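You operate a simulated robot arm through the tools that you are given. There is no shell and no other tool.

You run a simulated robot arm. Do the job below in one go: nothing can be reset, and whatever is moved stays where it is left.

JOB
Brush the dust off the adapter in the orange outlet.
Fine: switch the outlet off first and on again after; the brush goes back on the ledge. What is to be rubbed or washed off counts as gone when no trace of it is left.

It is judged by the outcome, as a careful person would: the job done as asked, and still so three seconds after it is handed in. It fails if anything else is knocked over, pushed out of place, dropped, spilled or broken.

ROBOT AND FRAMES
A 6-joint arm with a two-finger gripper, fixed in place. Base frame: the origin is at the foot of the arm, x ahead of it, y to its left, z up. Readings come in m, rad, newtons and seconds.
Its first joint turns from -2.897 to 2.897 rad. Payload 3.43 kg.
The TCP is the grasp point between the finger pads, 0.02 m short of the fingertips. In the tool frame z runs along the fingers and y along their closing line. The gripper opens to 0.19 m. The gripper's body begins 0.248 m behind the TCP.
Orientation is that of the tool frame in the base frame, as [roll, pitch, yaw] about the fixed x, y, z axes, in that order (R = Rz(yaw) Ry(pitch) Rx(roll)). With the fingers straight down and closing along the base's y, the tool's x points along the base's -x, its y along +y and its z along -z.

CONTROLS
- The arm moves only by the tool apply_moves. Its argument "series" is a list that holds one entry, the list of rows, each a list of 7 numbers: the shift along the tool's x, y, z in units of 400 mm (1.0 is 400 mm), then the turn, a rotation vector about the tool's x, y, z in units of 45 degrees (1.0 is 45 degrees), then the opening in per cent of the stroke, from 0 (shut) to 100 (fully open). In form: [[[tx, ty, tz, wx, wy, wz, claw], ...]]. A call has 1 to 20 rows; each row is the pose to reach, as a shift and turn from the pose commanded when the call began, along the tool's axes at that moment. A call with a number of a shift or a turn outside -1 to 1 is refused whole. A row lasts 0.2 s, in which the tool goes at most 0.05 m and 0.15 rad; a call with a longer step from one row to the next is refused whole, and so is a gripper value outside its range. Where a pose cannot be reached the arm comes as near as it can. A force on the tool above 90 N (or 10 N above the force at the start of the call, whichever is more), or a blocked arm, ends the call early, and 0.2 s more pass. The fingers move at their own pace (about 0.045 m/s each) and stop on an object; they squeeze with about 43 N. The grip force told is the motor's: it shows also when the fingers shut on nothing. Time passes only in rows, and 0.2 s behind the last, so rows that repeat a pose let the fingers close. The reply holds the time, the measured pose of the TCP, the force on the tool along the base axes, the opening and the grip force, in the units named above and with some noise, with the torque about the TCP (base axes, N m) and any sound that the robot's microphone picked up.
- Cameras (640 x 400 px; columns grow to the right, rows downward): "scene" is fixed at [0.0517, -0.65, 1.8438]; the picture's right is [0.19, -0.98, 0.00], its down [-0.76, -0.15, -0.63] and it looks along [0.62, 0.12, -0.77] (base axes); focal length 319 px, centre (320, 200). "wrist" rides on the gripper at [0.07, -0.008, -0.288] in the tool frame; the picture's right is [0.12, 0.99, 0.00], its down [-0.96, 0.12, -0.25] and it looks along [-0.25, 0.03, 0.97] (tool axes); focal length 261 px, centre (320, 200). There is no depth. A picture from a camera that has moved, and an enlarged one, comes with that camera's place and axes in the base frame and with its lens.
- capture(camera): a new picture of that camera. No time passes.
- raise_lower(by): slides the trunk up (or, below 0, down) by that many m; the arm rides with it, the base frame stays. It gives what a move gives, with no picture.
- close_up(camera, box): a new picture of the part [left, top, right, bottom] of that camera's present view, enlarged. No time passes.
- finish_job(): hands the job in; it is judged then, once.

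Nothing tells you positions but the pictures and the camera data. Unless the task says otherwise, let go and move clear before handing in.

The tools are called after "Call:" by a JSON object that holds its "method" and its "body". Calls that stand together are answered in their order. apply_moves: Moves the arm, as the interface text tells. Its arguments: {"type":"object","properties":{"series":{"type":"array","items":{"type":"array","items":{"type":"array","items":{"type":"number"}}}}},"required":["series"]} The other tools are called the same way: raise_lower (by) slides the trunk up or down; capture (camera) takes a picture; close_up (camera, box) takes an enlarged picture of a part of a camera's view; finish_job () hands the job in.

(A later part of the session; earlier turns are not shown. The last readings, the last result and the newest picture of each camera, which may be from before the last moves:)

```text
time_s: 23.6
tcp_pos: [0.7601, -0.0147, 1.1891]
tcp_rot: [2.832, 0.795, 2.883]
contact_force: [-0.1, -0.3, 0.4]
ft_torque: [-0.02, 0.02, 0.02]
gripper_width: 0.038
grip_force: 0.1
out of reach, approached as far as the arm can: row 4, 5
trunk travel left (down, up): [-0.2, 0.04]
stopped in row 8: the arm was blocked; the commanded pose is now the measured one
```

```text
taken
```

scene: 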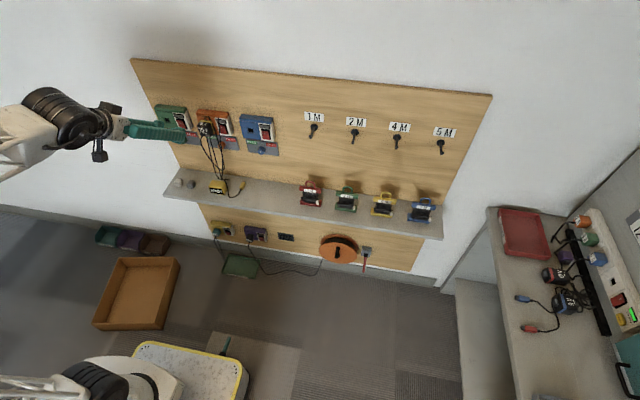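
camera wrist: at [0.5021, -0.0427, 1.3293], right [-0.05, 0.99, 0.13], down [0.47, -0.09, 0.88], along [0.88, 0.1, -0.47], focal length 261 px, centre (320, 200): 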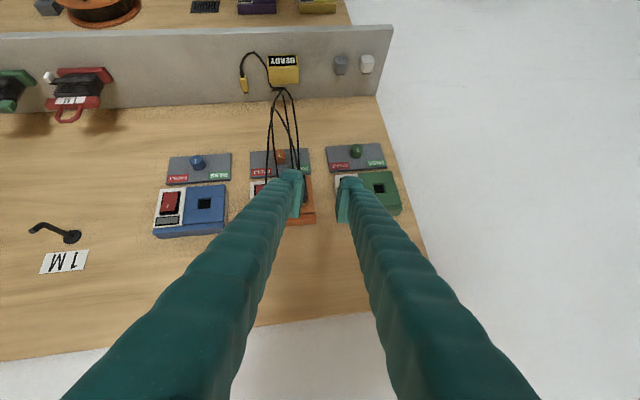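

The brush is at rest on the floor and nothing else has shifted. The arm stopped at a joint limit, so I'll straighten the orientation and move back to the roomy area.

Call:
{"method": "apply_moves", "body": {"series": [[[0.0133, -0.0288, -0.0544, 0.032, 0.0086, -0.0454, 20], [0.0267, -0.0576, -0.1088, 0.064, 0.0172, -0.0908, 20], [0.04, -0.0864, -0.1632, 0.096, 0.0258, -0.1362, 20], [0.0534, -0.1152, -0.2176, 0.128, 0.0344, -0.1816, 20], [0.0667, -0.144, -0.272, 0.16, 0.043, -0.227, 20], [0.0667, -0.144, -0.272, 0.16, 0.043, -0.227, 20]]]}}

Call:
{"method": "capture", "body": {"camera": "scene"}}

```text
time_s: 25.0
tcp_pos: [0.6597, -0.0802, 1.2324]
tcp_rot: [-3.139, 0.787, 3.142]
contact_force: [-0.6, -0.1, 0.7]
ft_torque: [0.02, 0.01, -0.03]
gripper_width: 0.0379
grip_force: 0.1
trunk travel left (down, up): [-0.2, 0.04]
```

```text
taken
```

scene: 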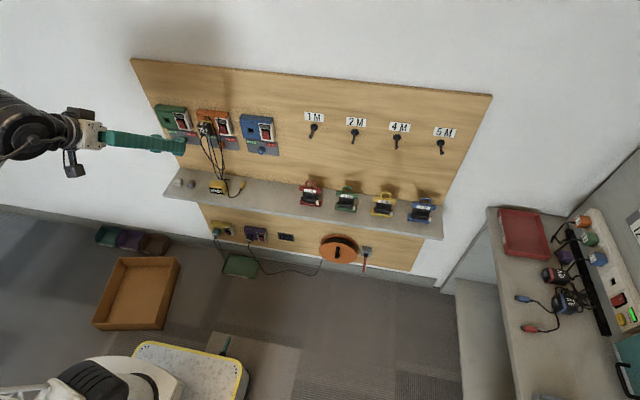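

The arm is back in a clean pose. Next I'll point the tool down and descend toward the floor area where the brush lies.

Call:
{"method": "apply_moves", "body": {"series": [[[0.0795, 0.002, 0.0472, 0, 0.0833, 0, 40], [0.159, 0.004, 0.0943, 0, 0.1667, 0, 40], [0.2385, 0.006, 0.1415, 0, 0.25, 0, 40], [0.318, 0.008, 0.1887, 0, 0.3333, 0, 40], [0.3975, 0.01, 0.2358, 0, 0.4167, 0, 40], [0.477, 0.012, 0.283, 0, 0.5, 0, 40], [0.5565, 0.015, 0.3302, 0, 0.5833, 0, 40], [0.636, 0.017, 0.3773, 0, 0.6667, 0, 40], [0.7155, 0.019, 0.4245, 0, 0.75, 0, 40], [0.795, 0.021, 0.4717, 0, 0.8333, 0, 40], [0.8745, 0.023, 0.5188, 0, 0.9167, 0, 40], [0.954, 0.025, 0.566, 0, 1, 0, 40], [0.954, 0.025, 0.566, 0, 1, 0, 40]]]}}

Call:
{"method": "capture", "body": {"camera": "wrist"}}

Call:
{"method": "capture", "body": {"camera": "scene"}}

```text
time_s: 27.8
tcp_pos: [0.5517, -0.0678, 0.8016]
tcp_rot: [-3.14, 0.001, 3.141]
contact_force: [-0.2, -0.2, -0.3]
ft_torque: [0.02, -0.01, 0.01]
gripper_width: 0.076
grip_force: 0.1
trunk travel left (down, up): [-0.2, 0.04]
```

```text
taken
camera wrist: at [0.4823, -0.0749, 1.0884], right [-0.12, 0.99, 0.0], down [0.96, 0.12, 0.25], along [0.25, 0.03, -0.97], focal length 261 px, centre (320, 200)
```

wrist: 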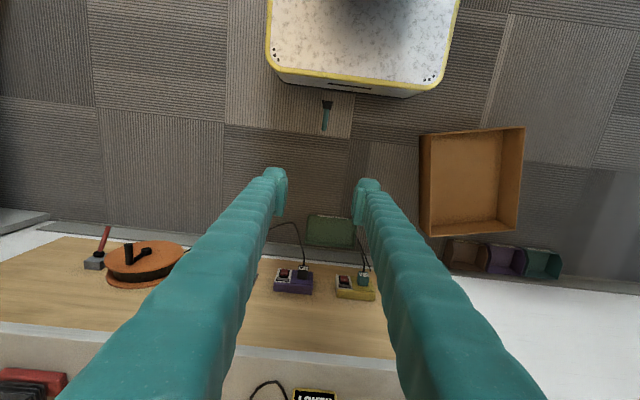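

```text
taken
```

scene: 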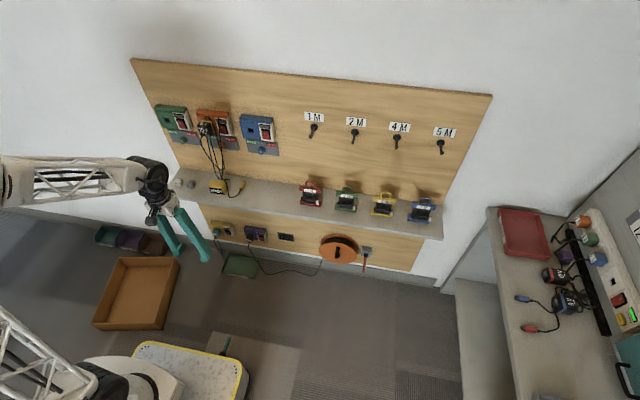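

I can see the brush on the floor in front of the platform. Zooming in to locate it.

Call:
{"method": "close_up", "body": {"camera": "wrist", "box": [290, 70, 370, 150]}}

Call:
{"method": "close_up", "body": {"camera": "scene", "box": [195, 320, 255, 370]}}

```text
5.00 times, centred on (330, 110) of wrist
camera zoom: at [0.4823, -0.0749, 1.0884], right [-0.12, 0.99, 0.0], down [0.96, 0.12, 0.25], along [0.25, 0.03, -0.97], focal length 1303 px, centre (270, 650)
```

zoom: 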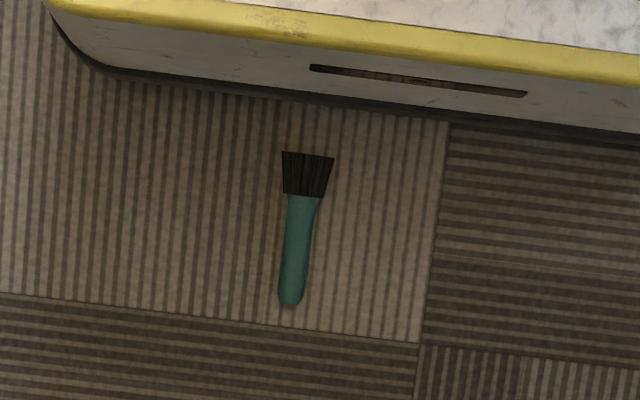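

```text
8.00 times, centred on (225, 345) of scene
camera zoom: at [0.0517, -0.65, 1.8438], right [0.19, -0.98, 0.0], down [-0.76, -0.15, -0.63], along [0.62, 0.12, -0.77], focal length 2550 px, centre (1080, -960)
```

zoom: 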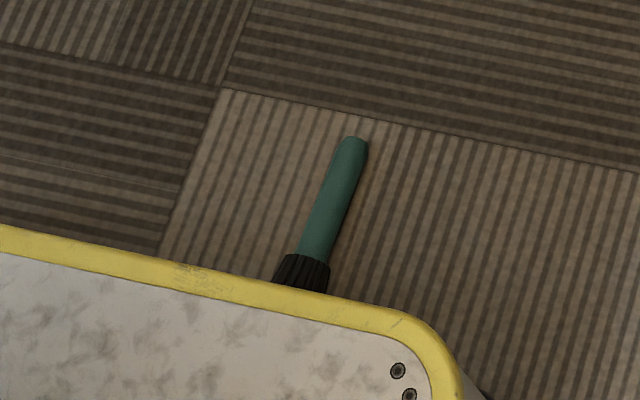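

The brush lies along x at y≈-0.060, bristles from x≈0.36 and handle end at x≈0.47, on the floor at z≈0. I'll descend in stages and watch the arm's reach.

Call:
{"method": "apply_moves", "body": {"series": [[[0.0125, 0.0025, 0.1, 0, 0, 0, 40], [0.025, 0.005, 0.2, 0, 0, 0, 40], [0.0375, 0.0075, 0.3, 0, 0, 0, 40], [0.05, 0.01, 0.4, 0, 0, 0, 40], [0.0625, 0.0125, 0.5, 0, 0, 0, 40], [0.075, 0.015, 0.6, 0, 0, 0, 40], [0.0875, 0.0175, 0.7, 0, 0, 0, 40], [0.1, 0.02, 0.8, 0, 0, 0, 40], [0.1125, 0.0225, 0.9, 0, 0, 0, 40], [0.125, 0.025, 1.0, 0, 0, 0, 40], [0.125, 0.025, 1.0, 0, 0, 0, 40]]]}}

Call:
{"method": "capture", "body": {"camera": "wrist"}}

Call:
{"method": "capture", "body": {"camera": "scene"}}

```text
time_s: 30.2
tcp_pos: [0.5331, -0.0638, 0.4023]
tcp_rot: [-3.141, -0.004, 3.141]
contact_force: [-0.4, -0.7, -0.1]
ft_torque: [-0.02, -0.02, 0.0]
gripper_width: 0.0761
grip_force: 0.1
out of reach, approached as far as the arm can: row 8, 9, 10, 11
trunk travel left (down, up): [-0.2, 0.04]
```

```text
taken
camera wrist: at [0.4646, -0.0714, 0.6888], right [-0.12, 0.99, 0.0], down [0.96, 0.11, 0.24], along [0.24, 0.03, -0.97], focal length 261 px, centre (320, 200)
```

wrist: 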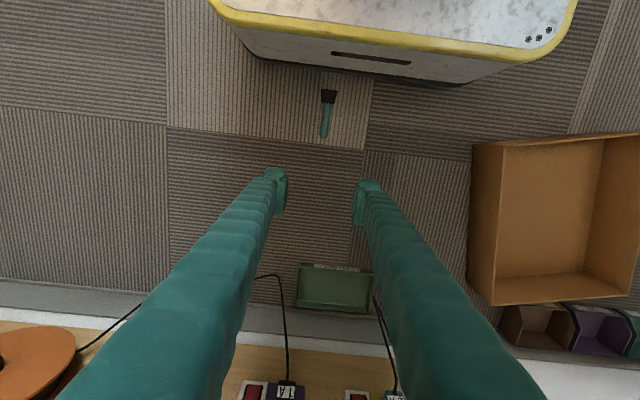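

```text
taken
```

scene: 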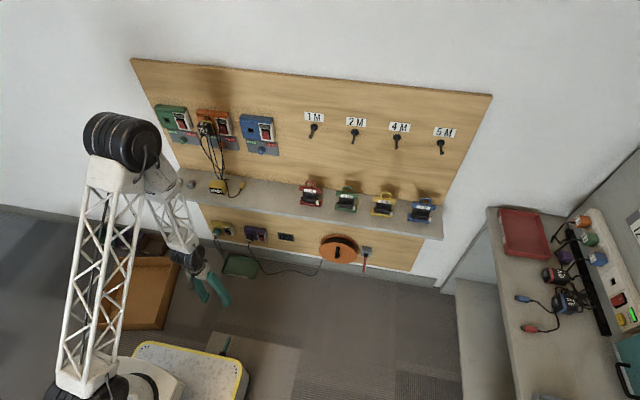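

The arm's inner reach limit shows up when pointing straight down here. Leaning the fingers back toward the robot moves the wrist outward, so I'll tilt about 25° that way while descending.

Call:
{"method": "apply_moves", "body": {"series": [[[0, 0, 0.0, 0, 0.11, 0, 40], [0, 0, 0.0, 0, 0.22, 0, 40], [0, 0, 0.06, 0, 0.33, 0, 40], [0, 0, 0.14, 0, 0.44, 0, 40], [0, 0, 0.22, 0, 0.556, 0, 40], [0, 0, 0.3, 0, 0.556, 0, 40], [0, 0, 0.375, 0, 0.556, 0, 40], [0, 0, 0.375, 0, 0.556, 0, 40]]]}}

Call:
{"method": "capture", "body": {"camera": "wrist"}}

Call:
{"method": "capture", "body": {"camera": "scene"}}

```text
time_s: 32.0
tcp_pos: [0.5335, -0.0616, 0.2515]
tcp_rot: [-3.141, -0.435, 3.139]
contact_force: [0.3, -0.6, 0.4]
ft_torque: [-0.01, 0.01, 0.0]
gripper_width: 0.0759
grip_force: 0.1
out of reach, approached as far as the arm can: row 1
trunk travel left (down, up): [-0.2, 0.04]
```

```text
taken
camera wrist: at [0.592, -0.0701, 0.5406], right [-0.11, 0.99, 0.05], down [0.98, 0.11, -0.18], along [-0.18, 0.03, -0.98], focal length 261 px, centre (320, 200)
```

wrist: 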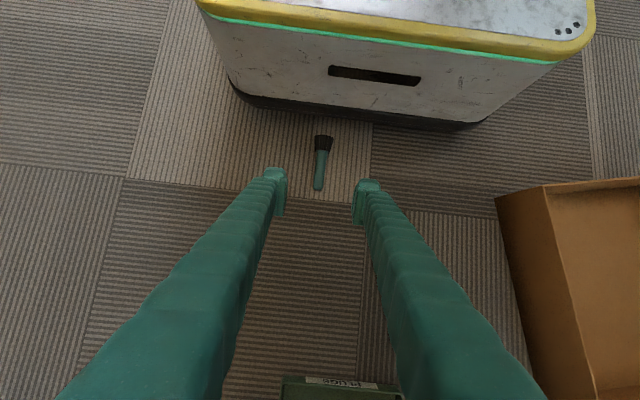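

```text
taken
```

scene: 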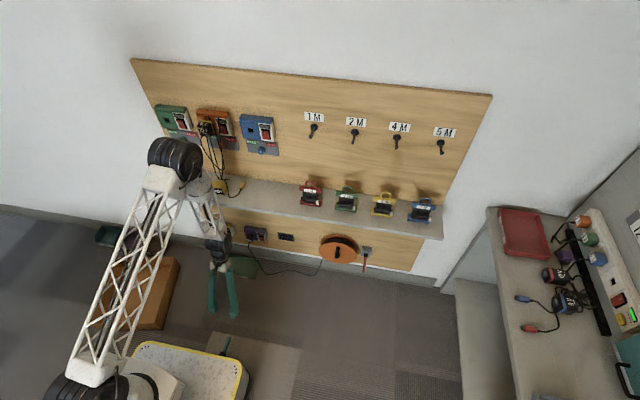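

The pose was reached with the tilt, but I want to be sure the elbow stays clear of the ledge and cords as I go lower. Looking at the arm closely.

Call:
{"method": "close_up", "body": {"camera": "scene", "box": [40, 110, 300, 400]}}

Call:
{"method": "close_up", "body": {"camera": "scene", "box": [130, 110, 280, 220]}}

```text
1.38 times, centred on (170, 255) of scene
camera zoom: at [0.0517, -0.65, 1.8438], right [0.19, -0.98, 0.0], down [-0.76, -0.15, -0.63], along [0.62, 0.12, -0.77], focal length 440 px, centre (527, 124)
```

zoom: 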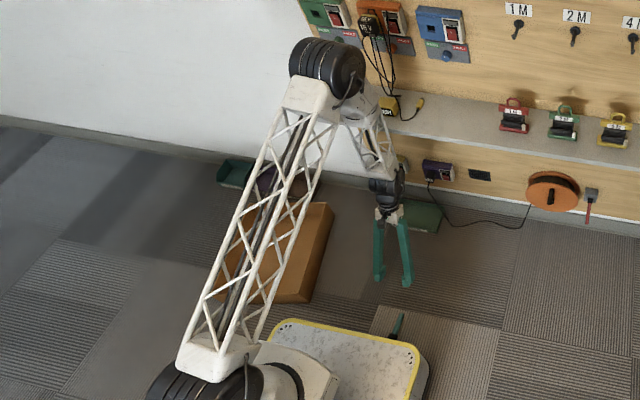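

```text
3.64 times, centred on (205, 165) of scene
camera zoom: at [0.0517, -0.65, 1.8438], right [0.19, -0.98, 0.0], down [-0.76, -0.15, -0.63], along [0.62, 0.12, -0.77], focal length 1159 px, centre (738, 327)
```

zoom: 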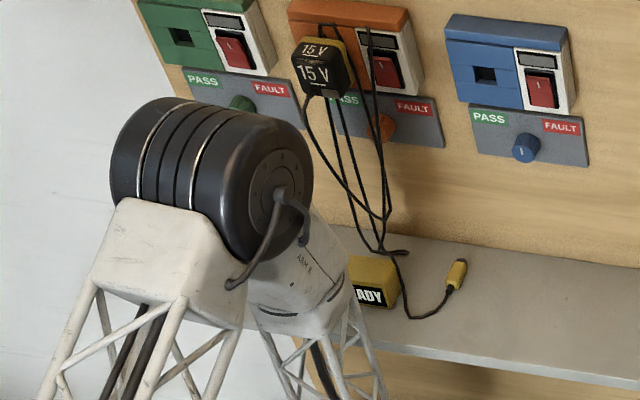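

With the arm's size estimated, going straight down would put the elbow too close to the READY box on the ledge. Lowering the trunk gives more room, so I'll raise the gripper a little first and then slide the trunk down.

Call:
{"method": "apply_moves", "body": {"series": [[[0.0352, 0, -0.0755, 0, 0, 0, 40], [0.0705, 0, -0.151, 0, 0, 0, 40], [0.1057, 0, -0.2265, 0, 0, 0, 40], [0.1057, 0, -0.2265, 0, 0, 0, 40]]]}}

Call:
{"method": "raise_lower", "body": {"by": -0.1}}

Call:
{"method": "capture", "body": {"camera": "scene"}}

Call:
{"method": "close_up", "body": {"camera": "wrist", "box": [260, 100, 380, 220]}}

```text
time_s: 33.0
tcp_pos: [0.5319, -0.0671, 0.3516]
tcp_rot: [3.141, -0.435, -3.141]
contact_force: [-0.7, 0.1, -0.5]
ft_torque: [0.01, -0.04, 0.01]
gripper_width: 0.0761
grip_force: 0.0
trunk travel left (down, up): [-0.2, 0.04]
```

```text
time_s: 34.3
tcp_pos: [0.5311, -0.0659, 0.2513]
tcp_rot: [-3.141, -0.434, 3.139]
contact_force: [-0.1, 0.5, -0.4]
ft_torque: [-0.01, 0.01, -0.01]
gripper_width: 0.0761
grip_force: 0.0
trunk travel left (down, up): [-0.1, 0.14]
```

```text
taken
```

scene: 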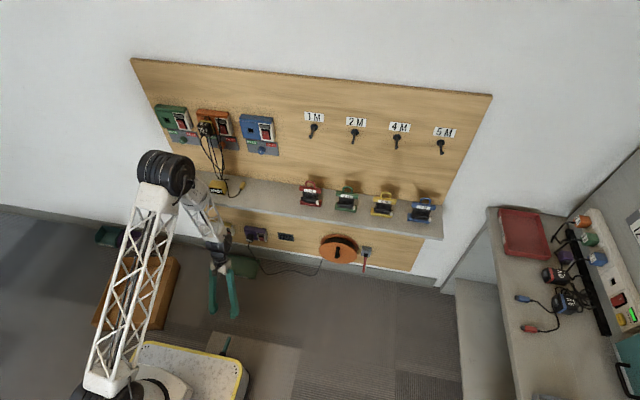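

```text
3.33 times, centred on (320, 160) of wrist
camera zoom: at [0.5893, -0.0732, 0.5412], right [-0.11, 0.99, 0.05], down [0.98, 0.11, -0.18], along [-0.18, 0.03, -0.98], focal length 869 px, centre (320, 333)
```

zoom: 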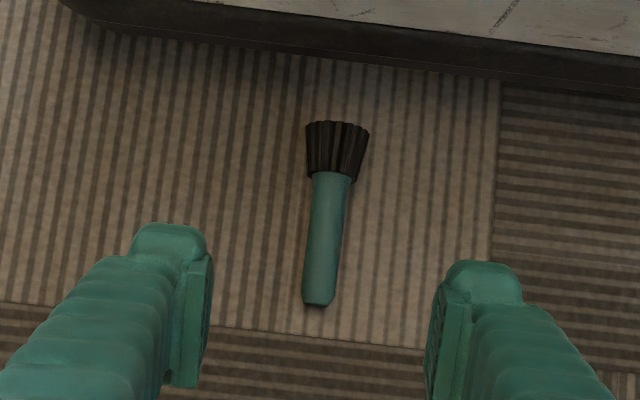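

The brush is at y≈-0.0605, from x≈0.355 to 0.469. I'll lower the trunk the rest of the way for more elbow clearance.

Call:
{"method": "raise_lower", "body": {"by": -0.1}}

Call:
{"method": "capture", "body": {"camera": "scene"}}

Call:
{"method": "close_up", "body": {"camera": "wrist", "box": [260, 100, 380, 220]}}

```text
time_s: 35.7
tcp_pos: [0.5309, -0.0664, 0.1504]
tcp_rot: [-3.14, -0.435, 3.14]
contact_force: [0.3, 0.4, 0.2]
ft_torque: [0.0, 0.01, 0.04]
gripper_width: 0.0758
grip_force: 0.0
trunk travel left (down, up): [0.0, 0.24]
```

```text
taken
```

scene: 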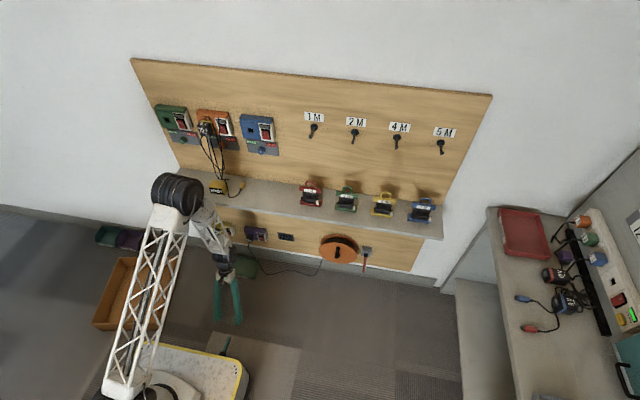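

```text
3.33 times, centred on (320, 160) of wrist
camera zoom: at [0.5893, -0.0732, 0.4412], right [-0.11, 0.99, 0.05], down [0.98, 0.11, -0.18], along [-0.18, 0.03, -0.98], focal length 869 px, centre (320, 333)
```

zoom: 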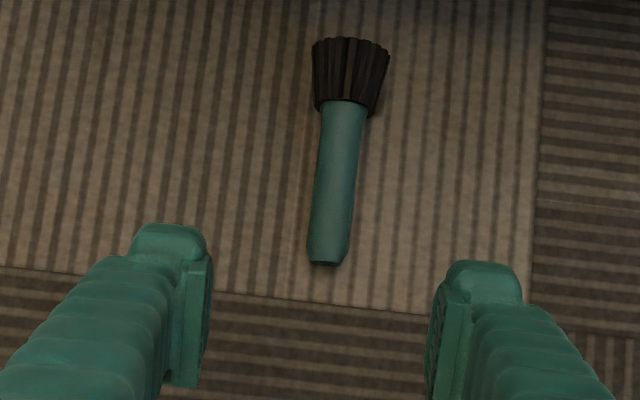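

The elbow is clear of the ledge. I'll move over the handle and descend around it.

Call:
{"method": "apply_moves", "body": {"series": [[[0.0427, 0.0028, 0.0548, 0, 0, 0, 40], [0.0854, 0.0056, 0.1096, 0, 0, 0, 40], [0.1281, 0.0084, 0.1643, 0, 0, 0, 40], [0.1708, 0.0112, 0.2191, 0, 0, 0, 40], [0.1476, 0.0112, 0.2689, 0, 0, 0, 40], [0.1243, 0.0112, 0.3188, 0, 0, 0, 40], [0.1127, 0.0112, 0.3437, 0, 0, 0, 40], [0.1057, 0.0112, 0.3587, 0, 0, 0, 40], [0.1057, 0.0112, 0.3587, 0, 0, 0, 40]]]}}

Call:
{"method": "capture", "body": {"camera": "scene"}}

Call:
{"method": "close_up", "body": {"camera": "wrist", "box": [260, 120, 380, 240]}}

```text
time_s: 37.7
tcp_pos: [0.4328, -0.0626, 0.0404]
tcp_rot: [3.141, -0.434, 3.139]
contact_force: [0.1, 0.2, 0.3]
ft_torque: [0.0, 0.04, -0.01]
gripper_width: 0.0759
grip_force: 0.1
trunk travel left (down, up): [0.0, 0.24]
```

```text
taken
```

scene: 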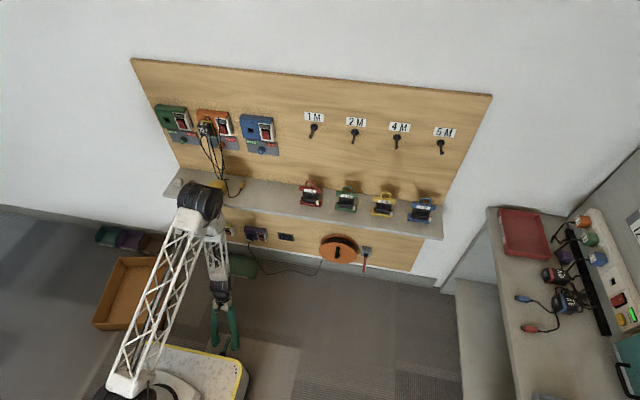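

```text
3.33 times, centred on (320, 180) of wrist
camera zoom: at [0.4907, -0.0689, 0.3294], right [-0.11, 0.99, 0.05], down [0.98, 0.11, -0.18], along [-0.19, 0.03, -0.98], focal length 869 px, centre (320, 267)
```

zoom: 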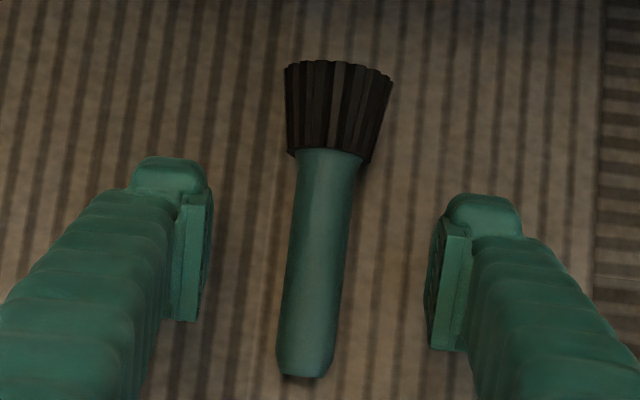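

The fingers straddle the handle, but need to go about 9 mm lower for a good bite on the handle's mid-line. Lowering gently, then closing.

Call:
{"method": "apply_moves", "body": {"series": [[[-0.0042, 0, 0.0091, 0, 0, 0, 40], [-0.0074, 0, 0.0159, 0, 0, 0, 40], [-0.0095, 0, 0.0204, 0, 0, 0, 40], [-0.0095, 0, 0.0204, 0, 0, 0, 40]]]}}

Call:
{"method": "close_up", "body": {"camera": "wrist", "box": [260, 120, 380, 240]}}

Call:
{"method": "close_up", "body": {"camera": "scene", "box": [190, 290, 270, 370]}}

```text
time_s: 38.7
tcp_pos: [0.4326, -0.0627, 0.0301]
tcp_rot: [-3.141, -0.434, -3.14]
contact_force: [0.1, 0.3, 0.2]
ft_torque: [0.0, -0.01, 0.02]
gripper_width: 0.076
grip_force: 0.1
trunk travel left (down, up): [0.0, 0.24]
```

```text
3.33 times, centred on (320, 180) of wrist
camera zoom: at [0.4906, -0.0688, 0.3196], right [-0.11, 0.99, 0.05], down [0.98, 0.11, -0.18], along [-0.18, 0.03, -0.98], focal length 869 px, centre (320, 267)
```

zoom: 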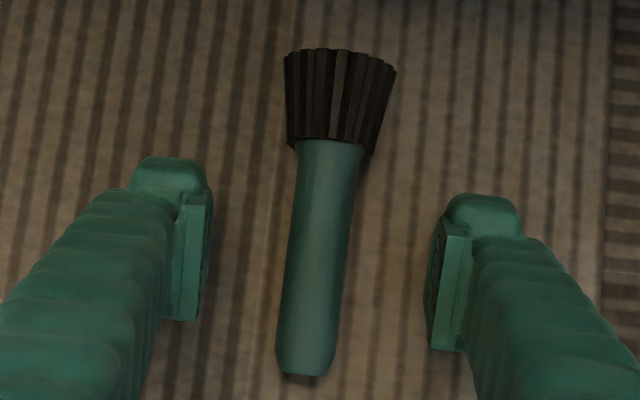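

```text
5.00 times, centred on (230, 330) of scene
camera zoom: at [0.0517, -0.65, 1.8438], right [0.19, -0.98, 0.0], down [-0.76, -0.15, -0.63], along [0.62, 0.12, -0.77], focal length 1594 px, centre (770, -450)
```

zoom: 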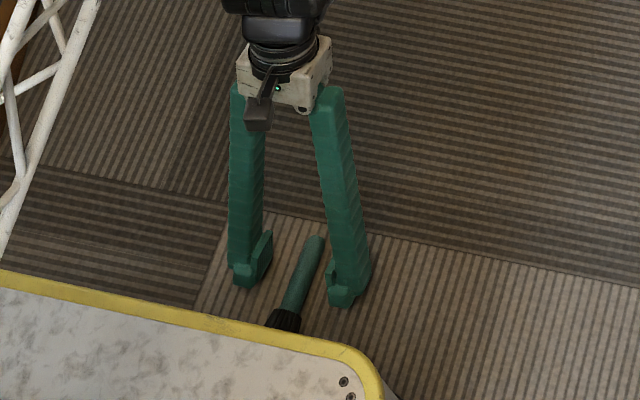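

Centred and just above the carpet. Closing on the handle.

Call:
{"method": "apply_moves", "body": {"series": [[[0, 0, 0, 0, 0, 0, 20], [0, 0, 0, 0, 0, 0, 15], [0, 0, 0, 0, 0, 0, 8], [0, 0, 0, 0, 0, 0, 0], [0, 0, 0, 0, 0, 0, 0], [0, 0, 0, 0, 0, 0, 0], [0, 0, 0, 0, 0, 0, 0]]]}}

Call:
{"method": "close_up", "body": {"camera": "wrist", "box": [260, 120, 380, 240]}}

```text
time_s: 40.3
tcp_pos: [0.4322, -0.0616, 0.0294]
tcp_rot: [3.141, -0.435, -3.141]
contact_force: [-0.1, -0.2, 0.4]
ft_torque: [0.0, -0.04, 0.0]
gripper_width: 0.0201
grip_force: 42.4
trunk travel left (down, up): [0.0, 0.24]
```

```text
3.33 times, centred on (320, 180) of wrist
camera zoom: at [0.4905, -0.0687, 0.3196], right [-0.11, 0.99, 0.05], down [0.98, 0.11, -0.18], along [-0.18, 0.03, -0.98], focal length 869 px, centre (320, 267)
```

zoom: 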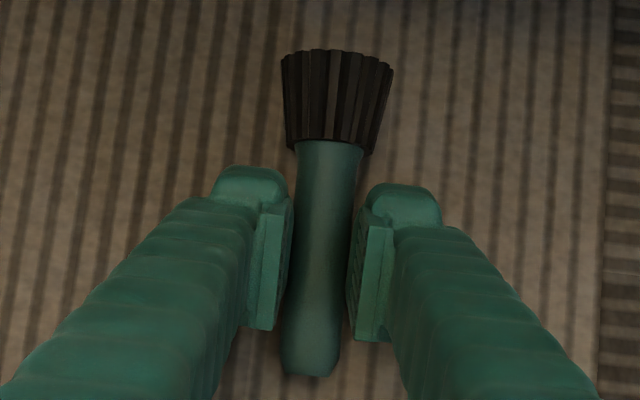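

Gripped (0.0201 m). Lifting slowly to check that it holds.

Call:
{"method": "apply_moves", "body": {"series": [[[0.0211, 0, -0.0453, 0, 0, 0, 0], [0.0423, 0, -0.0906, 0, 0, 0, 0], [0.0634, 0, -0.1359, 0, 0, 0, 0], [0.0846, 0, -0.1812, 0, 0, 0, 0], [0.1057, 0, -0.2265, 0, 0, 0, 0], [0.1057, 0, -0.2265, 0, 0, 0, 0]]]}}

Call:
{"method": "close_up", "body": {"camera": "wrist", "box": [240, 80, 400, 240]}}

Call:
{"method": "close_up", "body": {"camera": "scene", "box": [180, 260, 280, 360]}}

```text
time_s: 41.7
tcp_pos: [0.4305, -0.0625, 0.1304]
tcp_rot: [3.142, -0.436, 3.14]
contact_force: [0.4, -1.1, 0.1]
ft_torque: [0.02, -0.02, -0.05]
gripper_width: 0.0205
grip_force: 43.1
trunk travel left (down, up): [0.0, 0.24]
```

```text
2.50 times, centred on (320, 160) of wrist
camera zoom: at [0.4894, -0.0695, 0.4199], right [-0.11, 0.99, 0.05], down [0.98, 0.11, -0.18], along [-0.19, 0.03, -0.98], focal length 652 px, centre (320, 300)
```

zoom: 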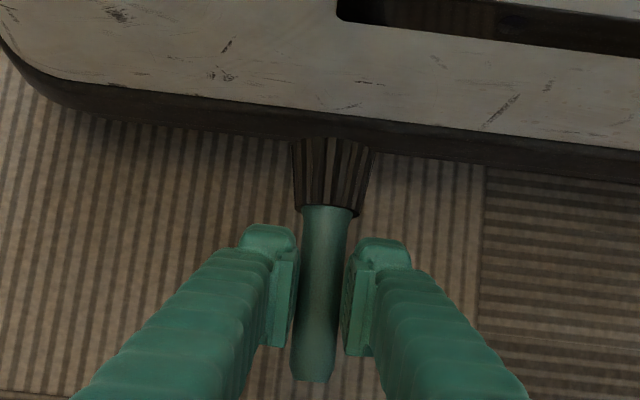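

```text
4.00 times, centred on (230, 310) of scene
camera zoom: at [0.0517, -0.65, 1.8438], right [0.19, -0.98, 0.0], down [-0.76, -0.15, -0.63], along [0.62, 0.12, -0.77], focal length 1275 px, centre (680, -240)
```

zoom: 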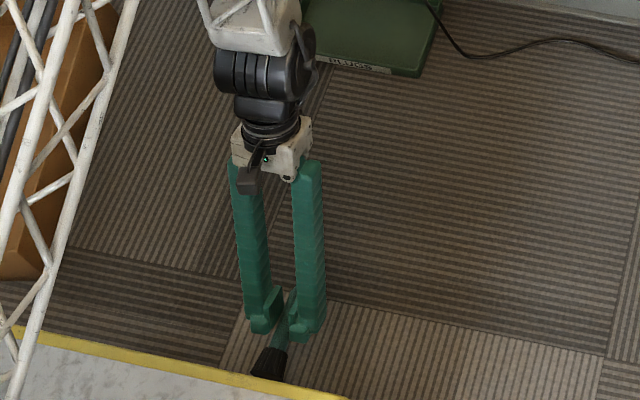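

The brush is held firmly. I'll move it away from the platform and up, rotating gently and staying well inside the arm's reach.

Call:
{"method": "apply_moves", "body": {"series": [[[-0.0574, 0, -0.0544, 0, 0, 0, 0], [-0.1042, 0, -0.1314, 0, 0, 0, 0], [-0.1404, 0, -0.2311, 0, 0, 0, 0], [-0.1767, 0, -0.3307, 0, 0, 0, 0], [-0.1963, 0, -0.4365, 0, 0, 0, 0], [-0.2045, 0, -0.537, 0, -0.1, 0, 0], [-0.1962, 0, -0.6433, 0, -0.2, 0, 0], [-0.1765, 0, -0.7445, 0, -0.3, 0, 0], [-0.1342, 0, -0.8353, 0, -0.4, 0, 0], [-0.0918, 0, -0.9258, 0, -0.5, 0, 0], [-0.0918, 0, -0.9258, 0, -0.5, 0, 0]]]}}

Call:
{"method": "capture", "body": {"camera": "wrist"}}

Call:
{"method": "capture", "body": {"camera": "scene"}}

```text
time_s: 44.1
tcp_pos: [0.622, -0.0633, 0.4511]
tcp_rot: [3.141, -0.043, -3.14]
contact_force: [-0.4, -0.2, -1.0]
ft_torque: [-0.01, -0.04, 0.01]
gripper_width: 0.0205
grip_force: 42.8
trunk travel left (down, up): [0.0, 0.24]
```

```text
taken
camera wrist: at [0.5644, -0.0707, 0.7401], right [-0.12, 0.99, 0.0], down [0.97, 0.12, 0.21], along [0.21, 0.03, -0.98], focal length 261 px, centre (320, 200)
```

wrist: 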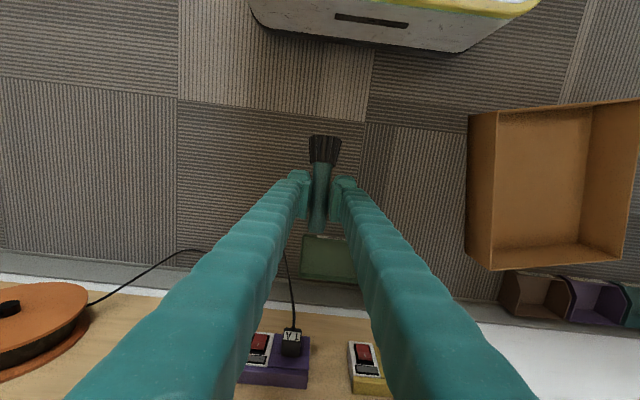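

```text
taken
```

scene: 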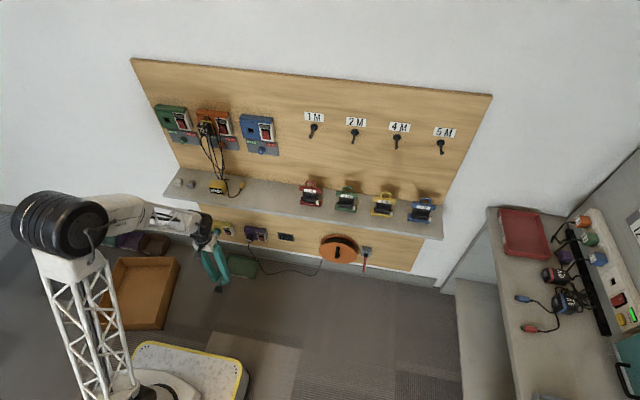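

Still held. Continuing up in front of the ledge and rotating toward the upright brush attitude.

Call:
{"method": "apply_moves", "body": {"series": [[[0.0036, -0.0188, -0.083, 0, -0.078, 0, 0], [0.0073, -0.0375, -0.166, 0, -0.157, 0, 0], [0.0109, -0.0563, -0.25, 0, -0.235, 0, 0], [0.0145, -0.075, -0.333, 0, -0.313, 0, 0], [0.0182, -0.0938, -0.416, 0, -0.392, 0, 0], [0.0218, -0.1125, -0.4995, 0, -0.47, 0, 0], [0.0254, -0.1313, -0.583, 0, -0.548, 0, 0], [0.029, -0.15, -0.666, 0, -0.627, 0, 0], [0.0327, -0.1688, -0.749, 0, -0.705, 0, 0], [0.0363, -0.1875, -0.8325, 0, -0.783, 0, 0], [0.04, -0.2063, -0.916, 0, -0.862, 0, 0], [0.0436, -0.225, -0.999, 0, -0.94, 0, 0], [0.0436, -0.225, -0.999, 0, -0.94, 0, 0]]]}}

Call:
{"method": "capture", "body": {"camera": "wrist"}}

Call:
{"method": "capture", "body": {"camera": "scene"}}

```text
time_s: 46.9
tcp_pos: [0.6211, -0.1529, 0.8488]
tcp_rot: [-3.141, 0.697, 3.14]
contact_force: [-0.6, -0.3, -0.8]
ft_torque: [0.01, 0.0, -0.01]
gripper_width: 0.0205
grip_force: 43.1
trunk travel left (down, up): [0.0, 0.24]
```

```text
taken
camera wrist: at [0.383, -0.1594, 1.0234], right [-0.09, 0.99, -0.08], down [0.58, 0.12, 0.81], along [0.81, 0.03, -0.58], focal length 261 px, centre (320, 200)
```

wrist: 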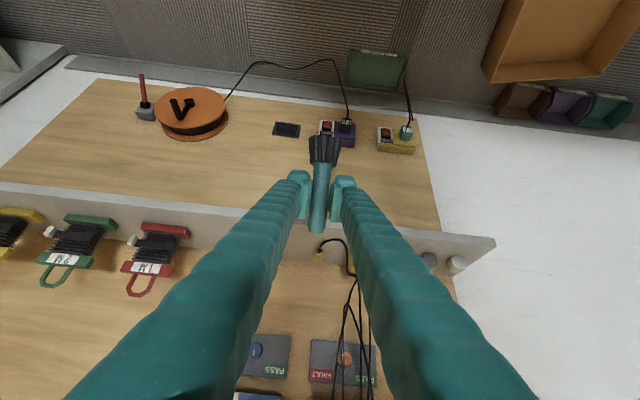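

```text
taken
```

scene: 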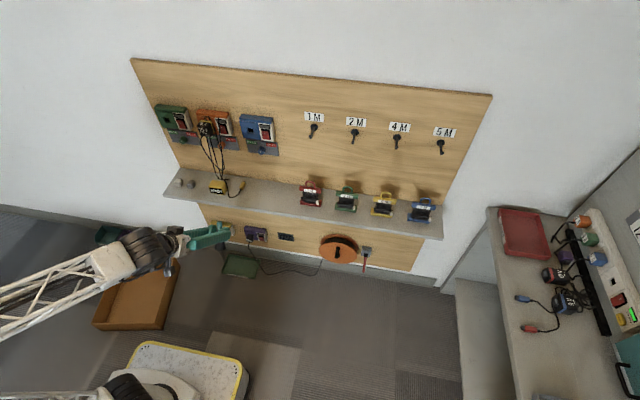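

Good. Next I'll reach the 70° tool attitude with the brush upright, in front of the ledge at its original y.

Call:
{"method": "apply_moves", "body": {"series": [[[-0.0413, -0.0272, -0.0103, 0, -0.0836, 0, 0], [-0.0825, -0.0544, -0.0205, 0, -0.1673, 0, 0], [-0.1238, -0.0816, -0.0308, 0, -0.2509, 0, 0], [-0.165, -0.1088, -0.041, 0, -0.3345, 0, 0], [-0.2063, -0.1359, -0.0513, 0, -0.4181, 0, 0], [-0.2475, -0.1631, -0.0615, 0, -0.5018, 0, 0], [-0.2888, -0.1903, -0.0718, 0, -0.5854, 0, 0], [-0.33, -0.2175, -0.082, 0, -0.669, 0, 0], [-0.33, -0.2175, -0.082, 0, -0.669, 0, 0]]]}}

Call:
{"method": "close_up", "body": {"camera": "wrist", "box": [220, 100, 420, 260]}}

Call:
{"method": "close_up", "body": {"camera": "scene", "box": [180, 150, 320, 260]}}

```text
time_s: 48.9
tcp_pos: [0.7, -0.2393, 0.9588]
tcp_rot: [-3.14, 1.22, 3.139]
contact_force: [-0.2, 0.5, 0.0]
ft_torque: [0.01, -0.04, 0.0]
gripper_width: 0.0204
grip_force: 43.0
trunk travel left (down, up): [0.0, 0.24]
```

```text
2.50 times, centred on (320, 180) of wrist
camera zoom: at [0.4078, -0.2463, 0.9908], right [-0.04, 0.99, -0.11], down [0.1, 0.12, 0.99], along [0.99, 0.03, -0.1], focal length 652 px, centre (320, 250)
```

zoom: 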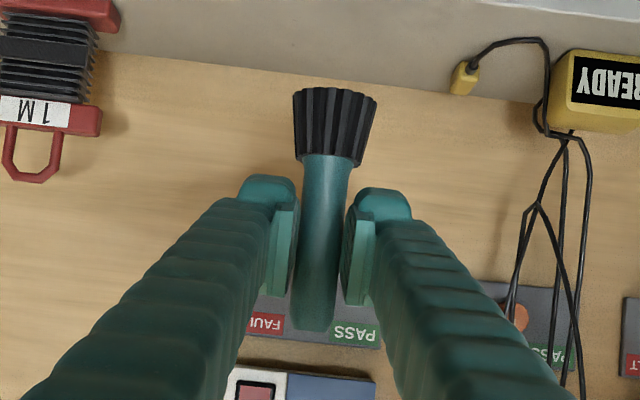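

```text
3.64 times, centred on (250, 205) of scene
camera zoom: at [0.0517, -0.65, 1.8438], right [0.19, -0.98, 0.0], down [-0.76, -0.15, -0.63], along [0.62, 0.12, -0.77], focal length 1159 px, centre (574, 182)
```

zoom: 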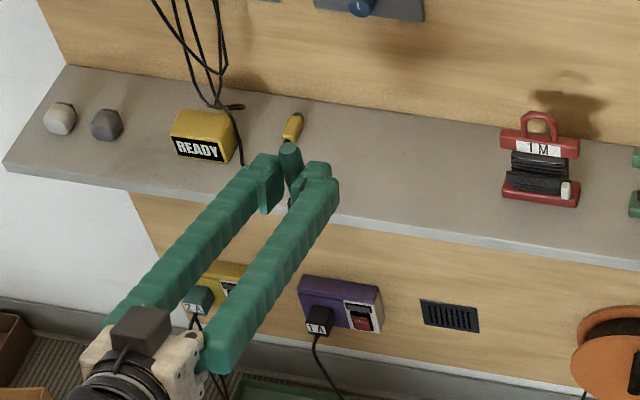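

The brush looks about upright. Checking its attitude more precisely before placing.

Call:
{"method": "close_up", "body": {"camera": "scene", "box": [235, 180, 285, 220]}}

Call:
{"method": "close_up", "body": {"camera": "wrist", "box": [290, 120, 350, 240]}}

```text
10.00 times, centred on (260, 200) of scene
camera zoom: at [0.0517, -0.65, 1.8438], right [0.19, -0.98, 0.0], down [-0.76, -0.15, -0.63], along [0.62, 0.12, -0.77], focal length 3188 px, centre (920, 200)
```

zoom: 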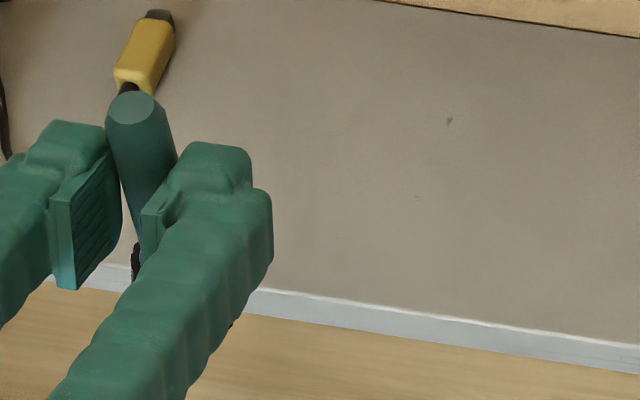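

```text
3.33 times, centred on (320, 180) of wrist
camera zoom: at [0.4078, -0.2463, 0.9908], right [-0.04, 0.99, -0.11], down [0.1, 0.12, 0.99], along [0.99, 0.03, -0.1], focal length 869 px, centre (320, 267)
```

zoom: 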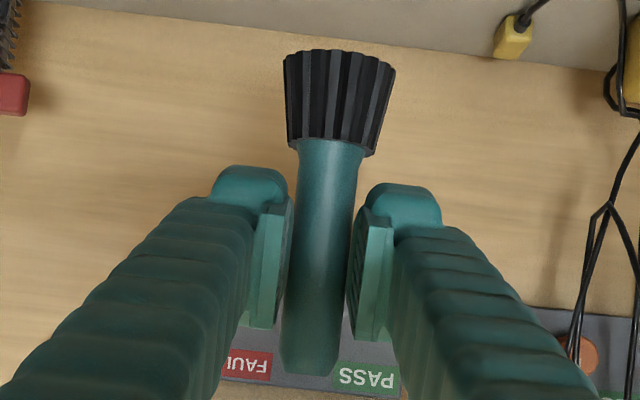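

From the two views the brush axis is nearly vertical, about 15 mm ahead of the TCP. I'll bring it over its original spot on the ledge, staying about 2 cm above the surface.

Call:
{"method": "apply_moves", "body": {"series": [[[-0.0144, 0, 0.0834, 0, 0, 0, 0], [-0.0287, 0, 0.1668, 0, 0, 0, 0], [-0.0431, 0, 0.2502, 0, 0, 0, 0], [-0.0574, 0, 0.3336, 0, 0, 0, 0], [-0.0718, 0, 0.417, 0, 0, 0, 0], [-0.021, 0, 0.4355, 0, 0, 0, 0], [0.03, 0, 0.454, 0, 0, 0, 0], [0.081, 0, 0.4725, 0, 0, 0, 0], [0.081, 0, 0.4725, 0, 0, 0, 0]]]}}

Call:
{"method": "capture", "body": {"camera": "wrist"}}

Call:
{"method": "close_up", "body": {"camera": "scene", "box": [220, 150, 310, 220]}}

```text
time_s: 50.9
tcp_pos: [0.8677, -0.2377, 0.8657]
tcp_rot: [-3.139, 1.222, -3.142]
contact_force: [0.2, 0.7, -0.2]
ft_torque: [0.0, 0.03, 0.02]
gripper_width: 0.0204
grip_force: 43.1
trunk travel left (down, up): [0.0, 0.24]
```

```text
taken
camera wrist: at [0.5739, -0.245, 0.8964], right [-0.04, 0.99, -0.11], down [0.1, 0.12, 0.99], along [0.99, 0.03, -0.1], focal length 261 px, centre (320, 200)
```

wrist: 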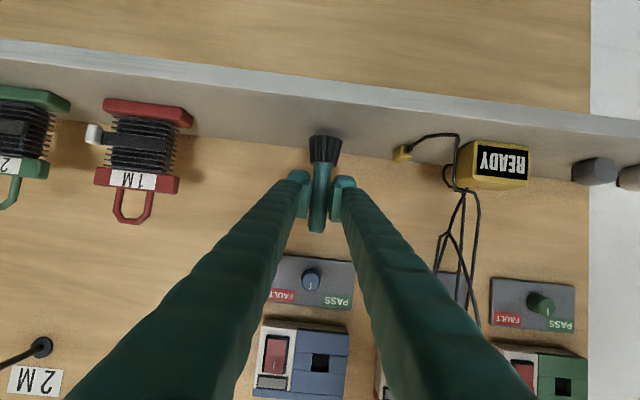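

```text
5.71 times, centred on (265, 185) of scene
camera zoom: at [0.0517, -0.65, 1.8438], right [0.19, -0.98, 0.0], down [-0.76, -0.15, -0.63], along [0.62, 0.12, -0.77], focal length 1822 px, centre (634, 286)
```

zoom: 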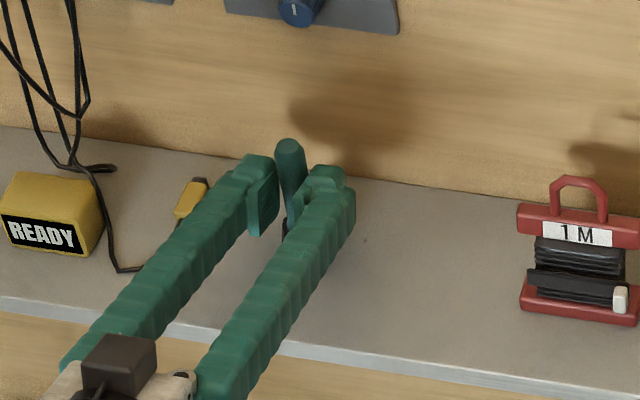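

Hovering over the ledge. Lowering slowly until the bristles touch.

Call:
{"method": "apply_moves", "body": {"series": [[[0.0071, 0, 0.0026, 0, 0, 0, 0], [0.0141, 0, 0.0051, 0, 0, 0, 0], [0.0212, 0, 0.0077, 0, 0, 0, 0], [0.0282, 0, 0.0103, 0, 0, 0, 0], [0.0353, 0, 0.0128, 0, 0, 0, 0]]]}}

Call:
{"method": "close_up", "body": {"camera": "wrist", "box": [260, 100, 380, 240]}}

Call:
{"method": "close_up", "body": {"camera": "scene", "box": [245, 165, 285, 210]}}

```text
time_s: 52.1
tcp_pos: [0.8679, -0.239, 0.8522]
tcp_rot: [-3.14, 1.225, -3.141]
contact_force: [1.5, -3.0, 12.3]
ft_torque: [-0.2, -0.5, -0.21]
gripper_width: 0.0206
grip_force: 43.0
trunk travel left (down, up): [0.0, 0.24]
```

```text
2.86 times, centred on (320, 170) of wrist
camera zoom: at [0.5733, -0.2454, 0.8828], right [-0.04, 0.99, -0.11], down [0.09, 0.12, 0.99], along [0.99, 0.03, -0.1], focal length 745 px, centre (320, 286)
```

zoom: 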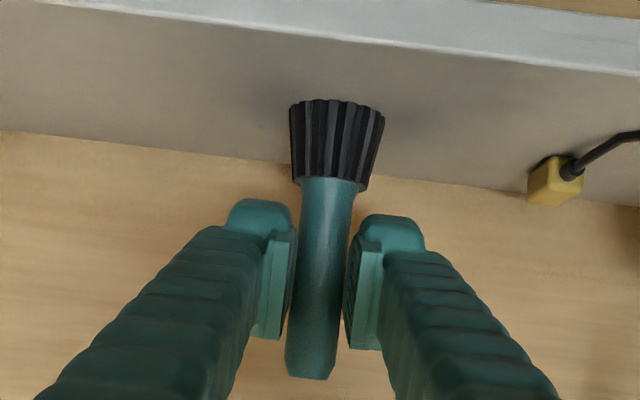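

```text
8.89 times, centred on (265, 188) of scene
camera zoom: at [0.0517, -0.65, 1.8438], right [0.19, -0.98, 0.0], down [-0.76, -0.15, -0.63], along [0.62, 0.12, -0.77], focal length 2834 px, centre (809, 311)
```

zoom: 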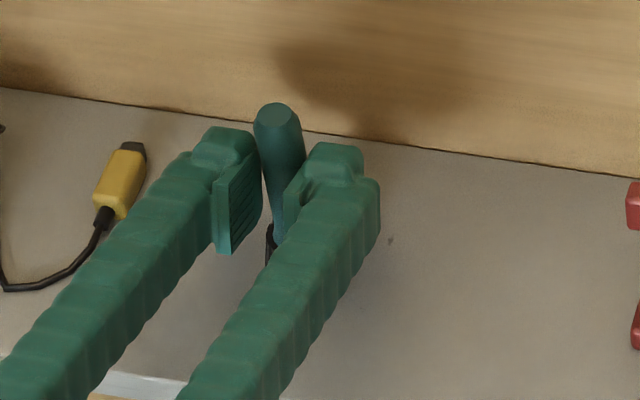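

The bristles touched at about 12 N. Before releasing, I'll look closely at the brush's tilt.

Call:
{"method": "close_up", "body": {"camera": "scene", "box": [255, 172, 275, 196]}}

Call:
{"method": "close_up", "body": {"camera": "wrist", "box": [300, 125, 345, 165]}}

```text
16.00 times, centred on (265, 184) of scene
camera zoom: at [0.0517, -0.65, 1.8438], right [0.19, -0.98, 0.0], down [-0.76, -0.15, -0.63], along [0.62, 0.12, -0.77], focal length 5101 px, centre (1200, 456)
```

zoom: 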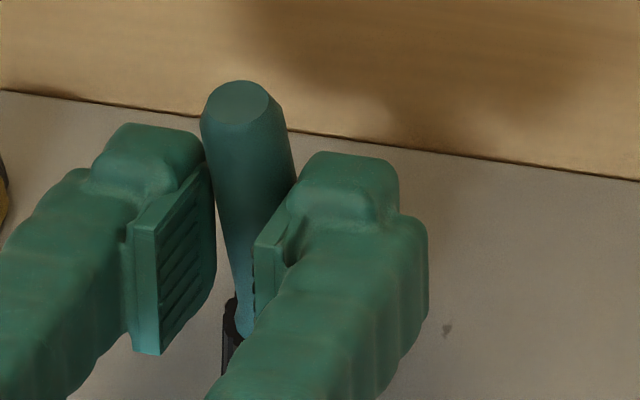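

```text
10.00 times, centred on (322, 145) of wrist
camera zoom: at [0.5733, -0.2454, 0.8828], right [-0.04, 0.99, -0.11], down [0.09, 0.12, 0.99], along [0.99, 0.03, -0.1], focal length 2606 px, centre (295, 750)
```

zoom: 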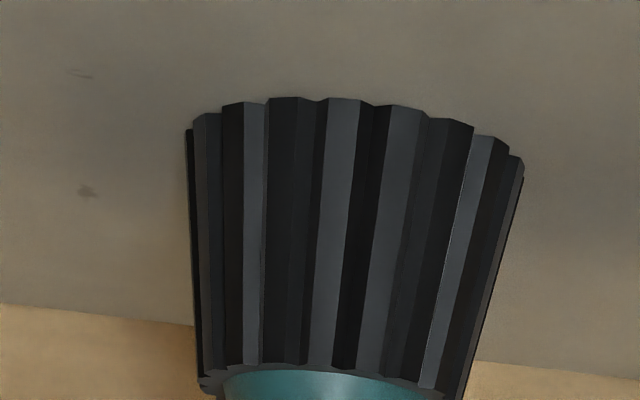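

The brush is vertical to within a few degrees, easily stable. I'll ease off a millimetre and open the fingers.

Call:
{"method": "apply_moves", "body": {"series": [[[-0.0024, 0, -0.0009, 0, 0, 0, 0], [-0.0024, 0, -0.0009, 0, 0, 0, 0], [-0.0024, 0, -0.0009, 0, 0, 0, 16], [-0.0024, 0, -0.0009, 0, 0, 0, 24], [-0.0024, 0, -0.0009, 0, 0, 0, 32], [-0.0024, 0, -0.0009, 0, 0, 0, 42], [-0.0024, 0, -0.0009, 0, 0, 0, 42], [-0.0024, 0, -0.0009, 0, 0, 0, 42]]]}}

Call:
{"method": "close_up", "body": {"camera": "wrist", "box": [240, 80, 400, 240]}}

Call:
{"method": "close_up", "body": {"camera": "scene", "box": [235, 165, 295, 210]}}

```text
time_s: 53.9
tcp_pos: [0.8669, -0.2384, 0.8509]
tcp_rot: [-3.139, 1.224, -3.14]
contact_force: [-0.9, 0.5, -0.6]
ft_torque: [0.03, 0.02, 0.04]
gripper_width: 0.0797
grip_force: 0.0
trunk travel left (down, up): [0.0, 0.24]
```

```text
2.50 times, centred on (320, 160) of wrist
camera zoom: at [0.5734, -0.2454, 0.8823], right [-0.04, 0.99, -0.11], down [0.1, 0.12, 0.99], along [0.99, 0.03, -0.1], focal length 652 px, centre (320, 300)
```

zoom: 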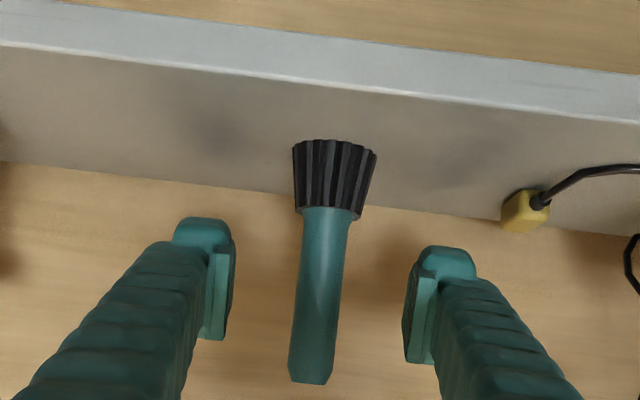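

```text
8.89 times, centred on (265, 188) of scene
camera zoom: at [0.0517, -0.65, 1.8438], right [0.19, -0.98, 0.0], down [-0.76, -0.15, -0.63], along [0.62, 0.12, -0.77], focal length 2834 px, centre (809, 311)
```

zoom: 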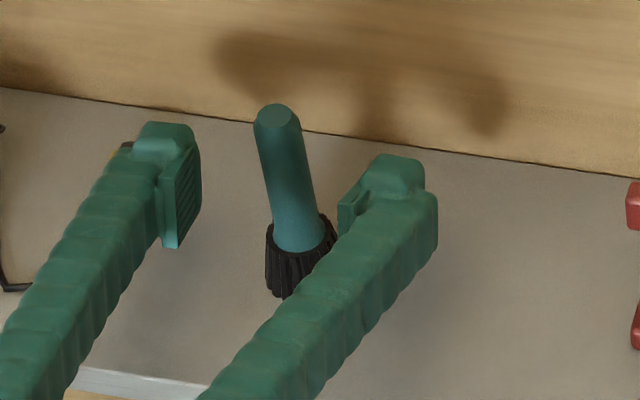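

The brush stands upright on the ledge at about (0.890, -0.237). I'll back away and come over it with the steeper 20° grasp that suits brushing.

Call:
{"method": "apply_moves", "body": {"series": [[[0, 0, -0.08, 0, 0, 0, 42], [0, 0, -0.18, 0, 0, 0, 42], [0, 0, -0.28, 0, 0, 0, 42], [0, 0, -0.375, 0, 0, 0, 42], [-0.0526, 0, -0.3847, 0, 0.14, 0, 42], [-0.1053, 0, -0.3944, 0, 0.28, 0, 42], [-0.1579, 0, -0.4041, 0, 0.42, 0, 42], [-0.2106, 0, -0.4138, 0, 0.56, 0, 42], [-0.2632, 0, -0.4235, 0, 0.7, 0, 42], [-0.3159, 0, -0.4331, 0, 0.84, 0, 42], [-0.3685, 0, -0.4428, 0, 0.978, 0, 42], [-0.3685, 0, -0.4428, 0, 0.978, 0, 42]]]}}

Call:
{"method": "close_up", "body": {"camera": "wrist", "box": [260, 100, 380, 220]}}

Call:
{"method": "close_up", "body": {"camera": "scene", "box": [235, 165, 295, 210]}}

Call:
{"method": "capture", "body": {"camera": "scene"}}

```text
time_s: 56.5
tcp_pos: [0.7521, -0.2384, 1.052]
tcp_rot: [3.141, 0.453, 3.14]
contact_force: [0.7, 0.2, -1.1]
ft_torque: [0.01, -0.01, 0.01]
gripper_width: 0.0795
grip_force: 0.0
trunk travel left (down, up): [0.0, 0.24]
```

```text
3.33 times, centred on (320, 160) of wrist
camera zoom: at [0.5628, -0.2452, 1.2791], right [-0.11, 0.99, -0.05], down [0.76, 0.11, 0.64], along [0.65, 0.03, -0.76], focal length 869 px, centre (320, 333)
```

zoom: 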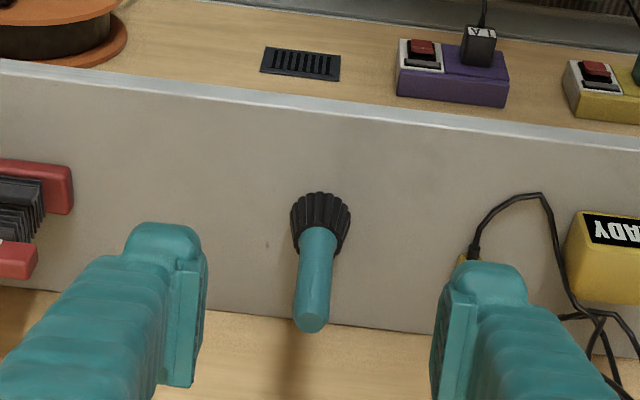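

```text
8.89 times, centred on (265, 188) of scene
camera zoom: at [0.0517, -0.65, 1.8438], right [0.19, -0.98, 0.0], down [-0.76, -0.15, -0.63], along [0.62, 0.12, -0.77], focal length 2834 px, centre (809, 311)
```

zoom: 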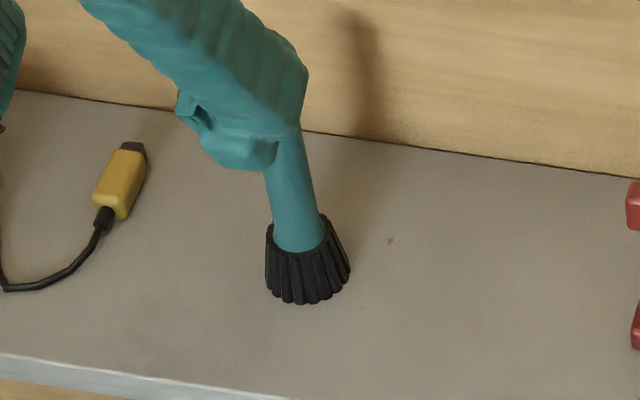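

```text
taken
```

scene: 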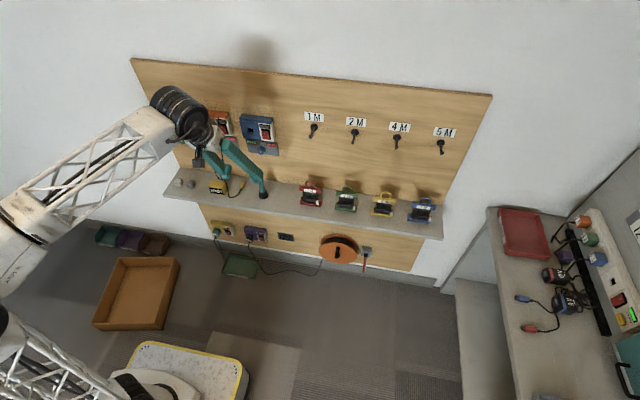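

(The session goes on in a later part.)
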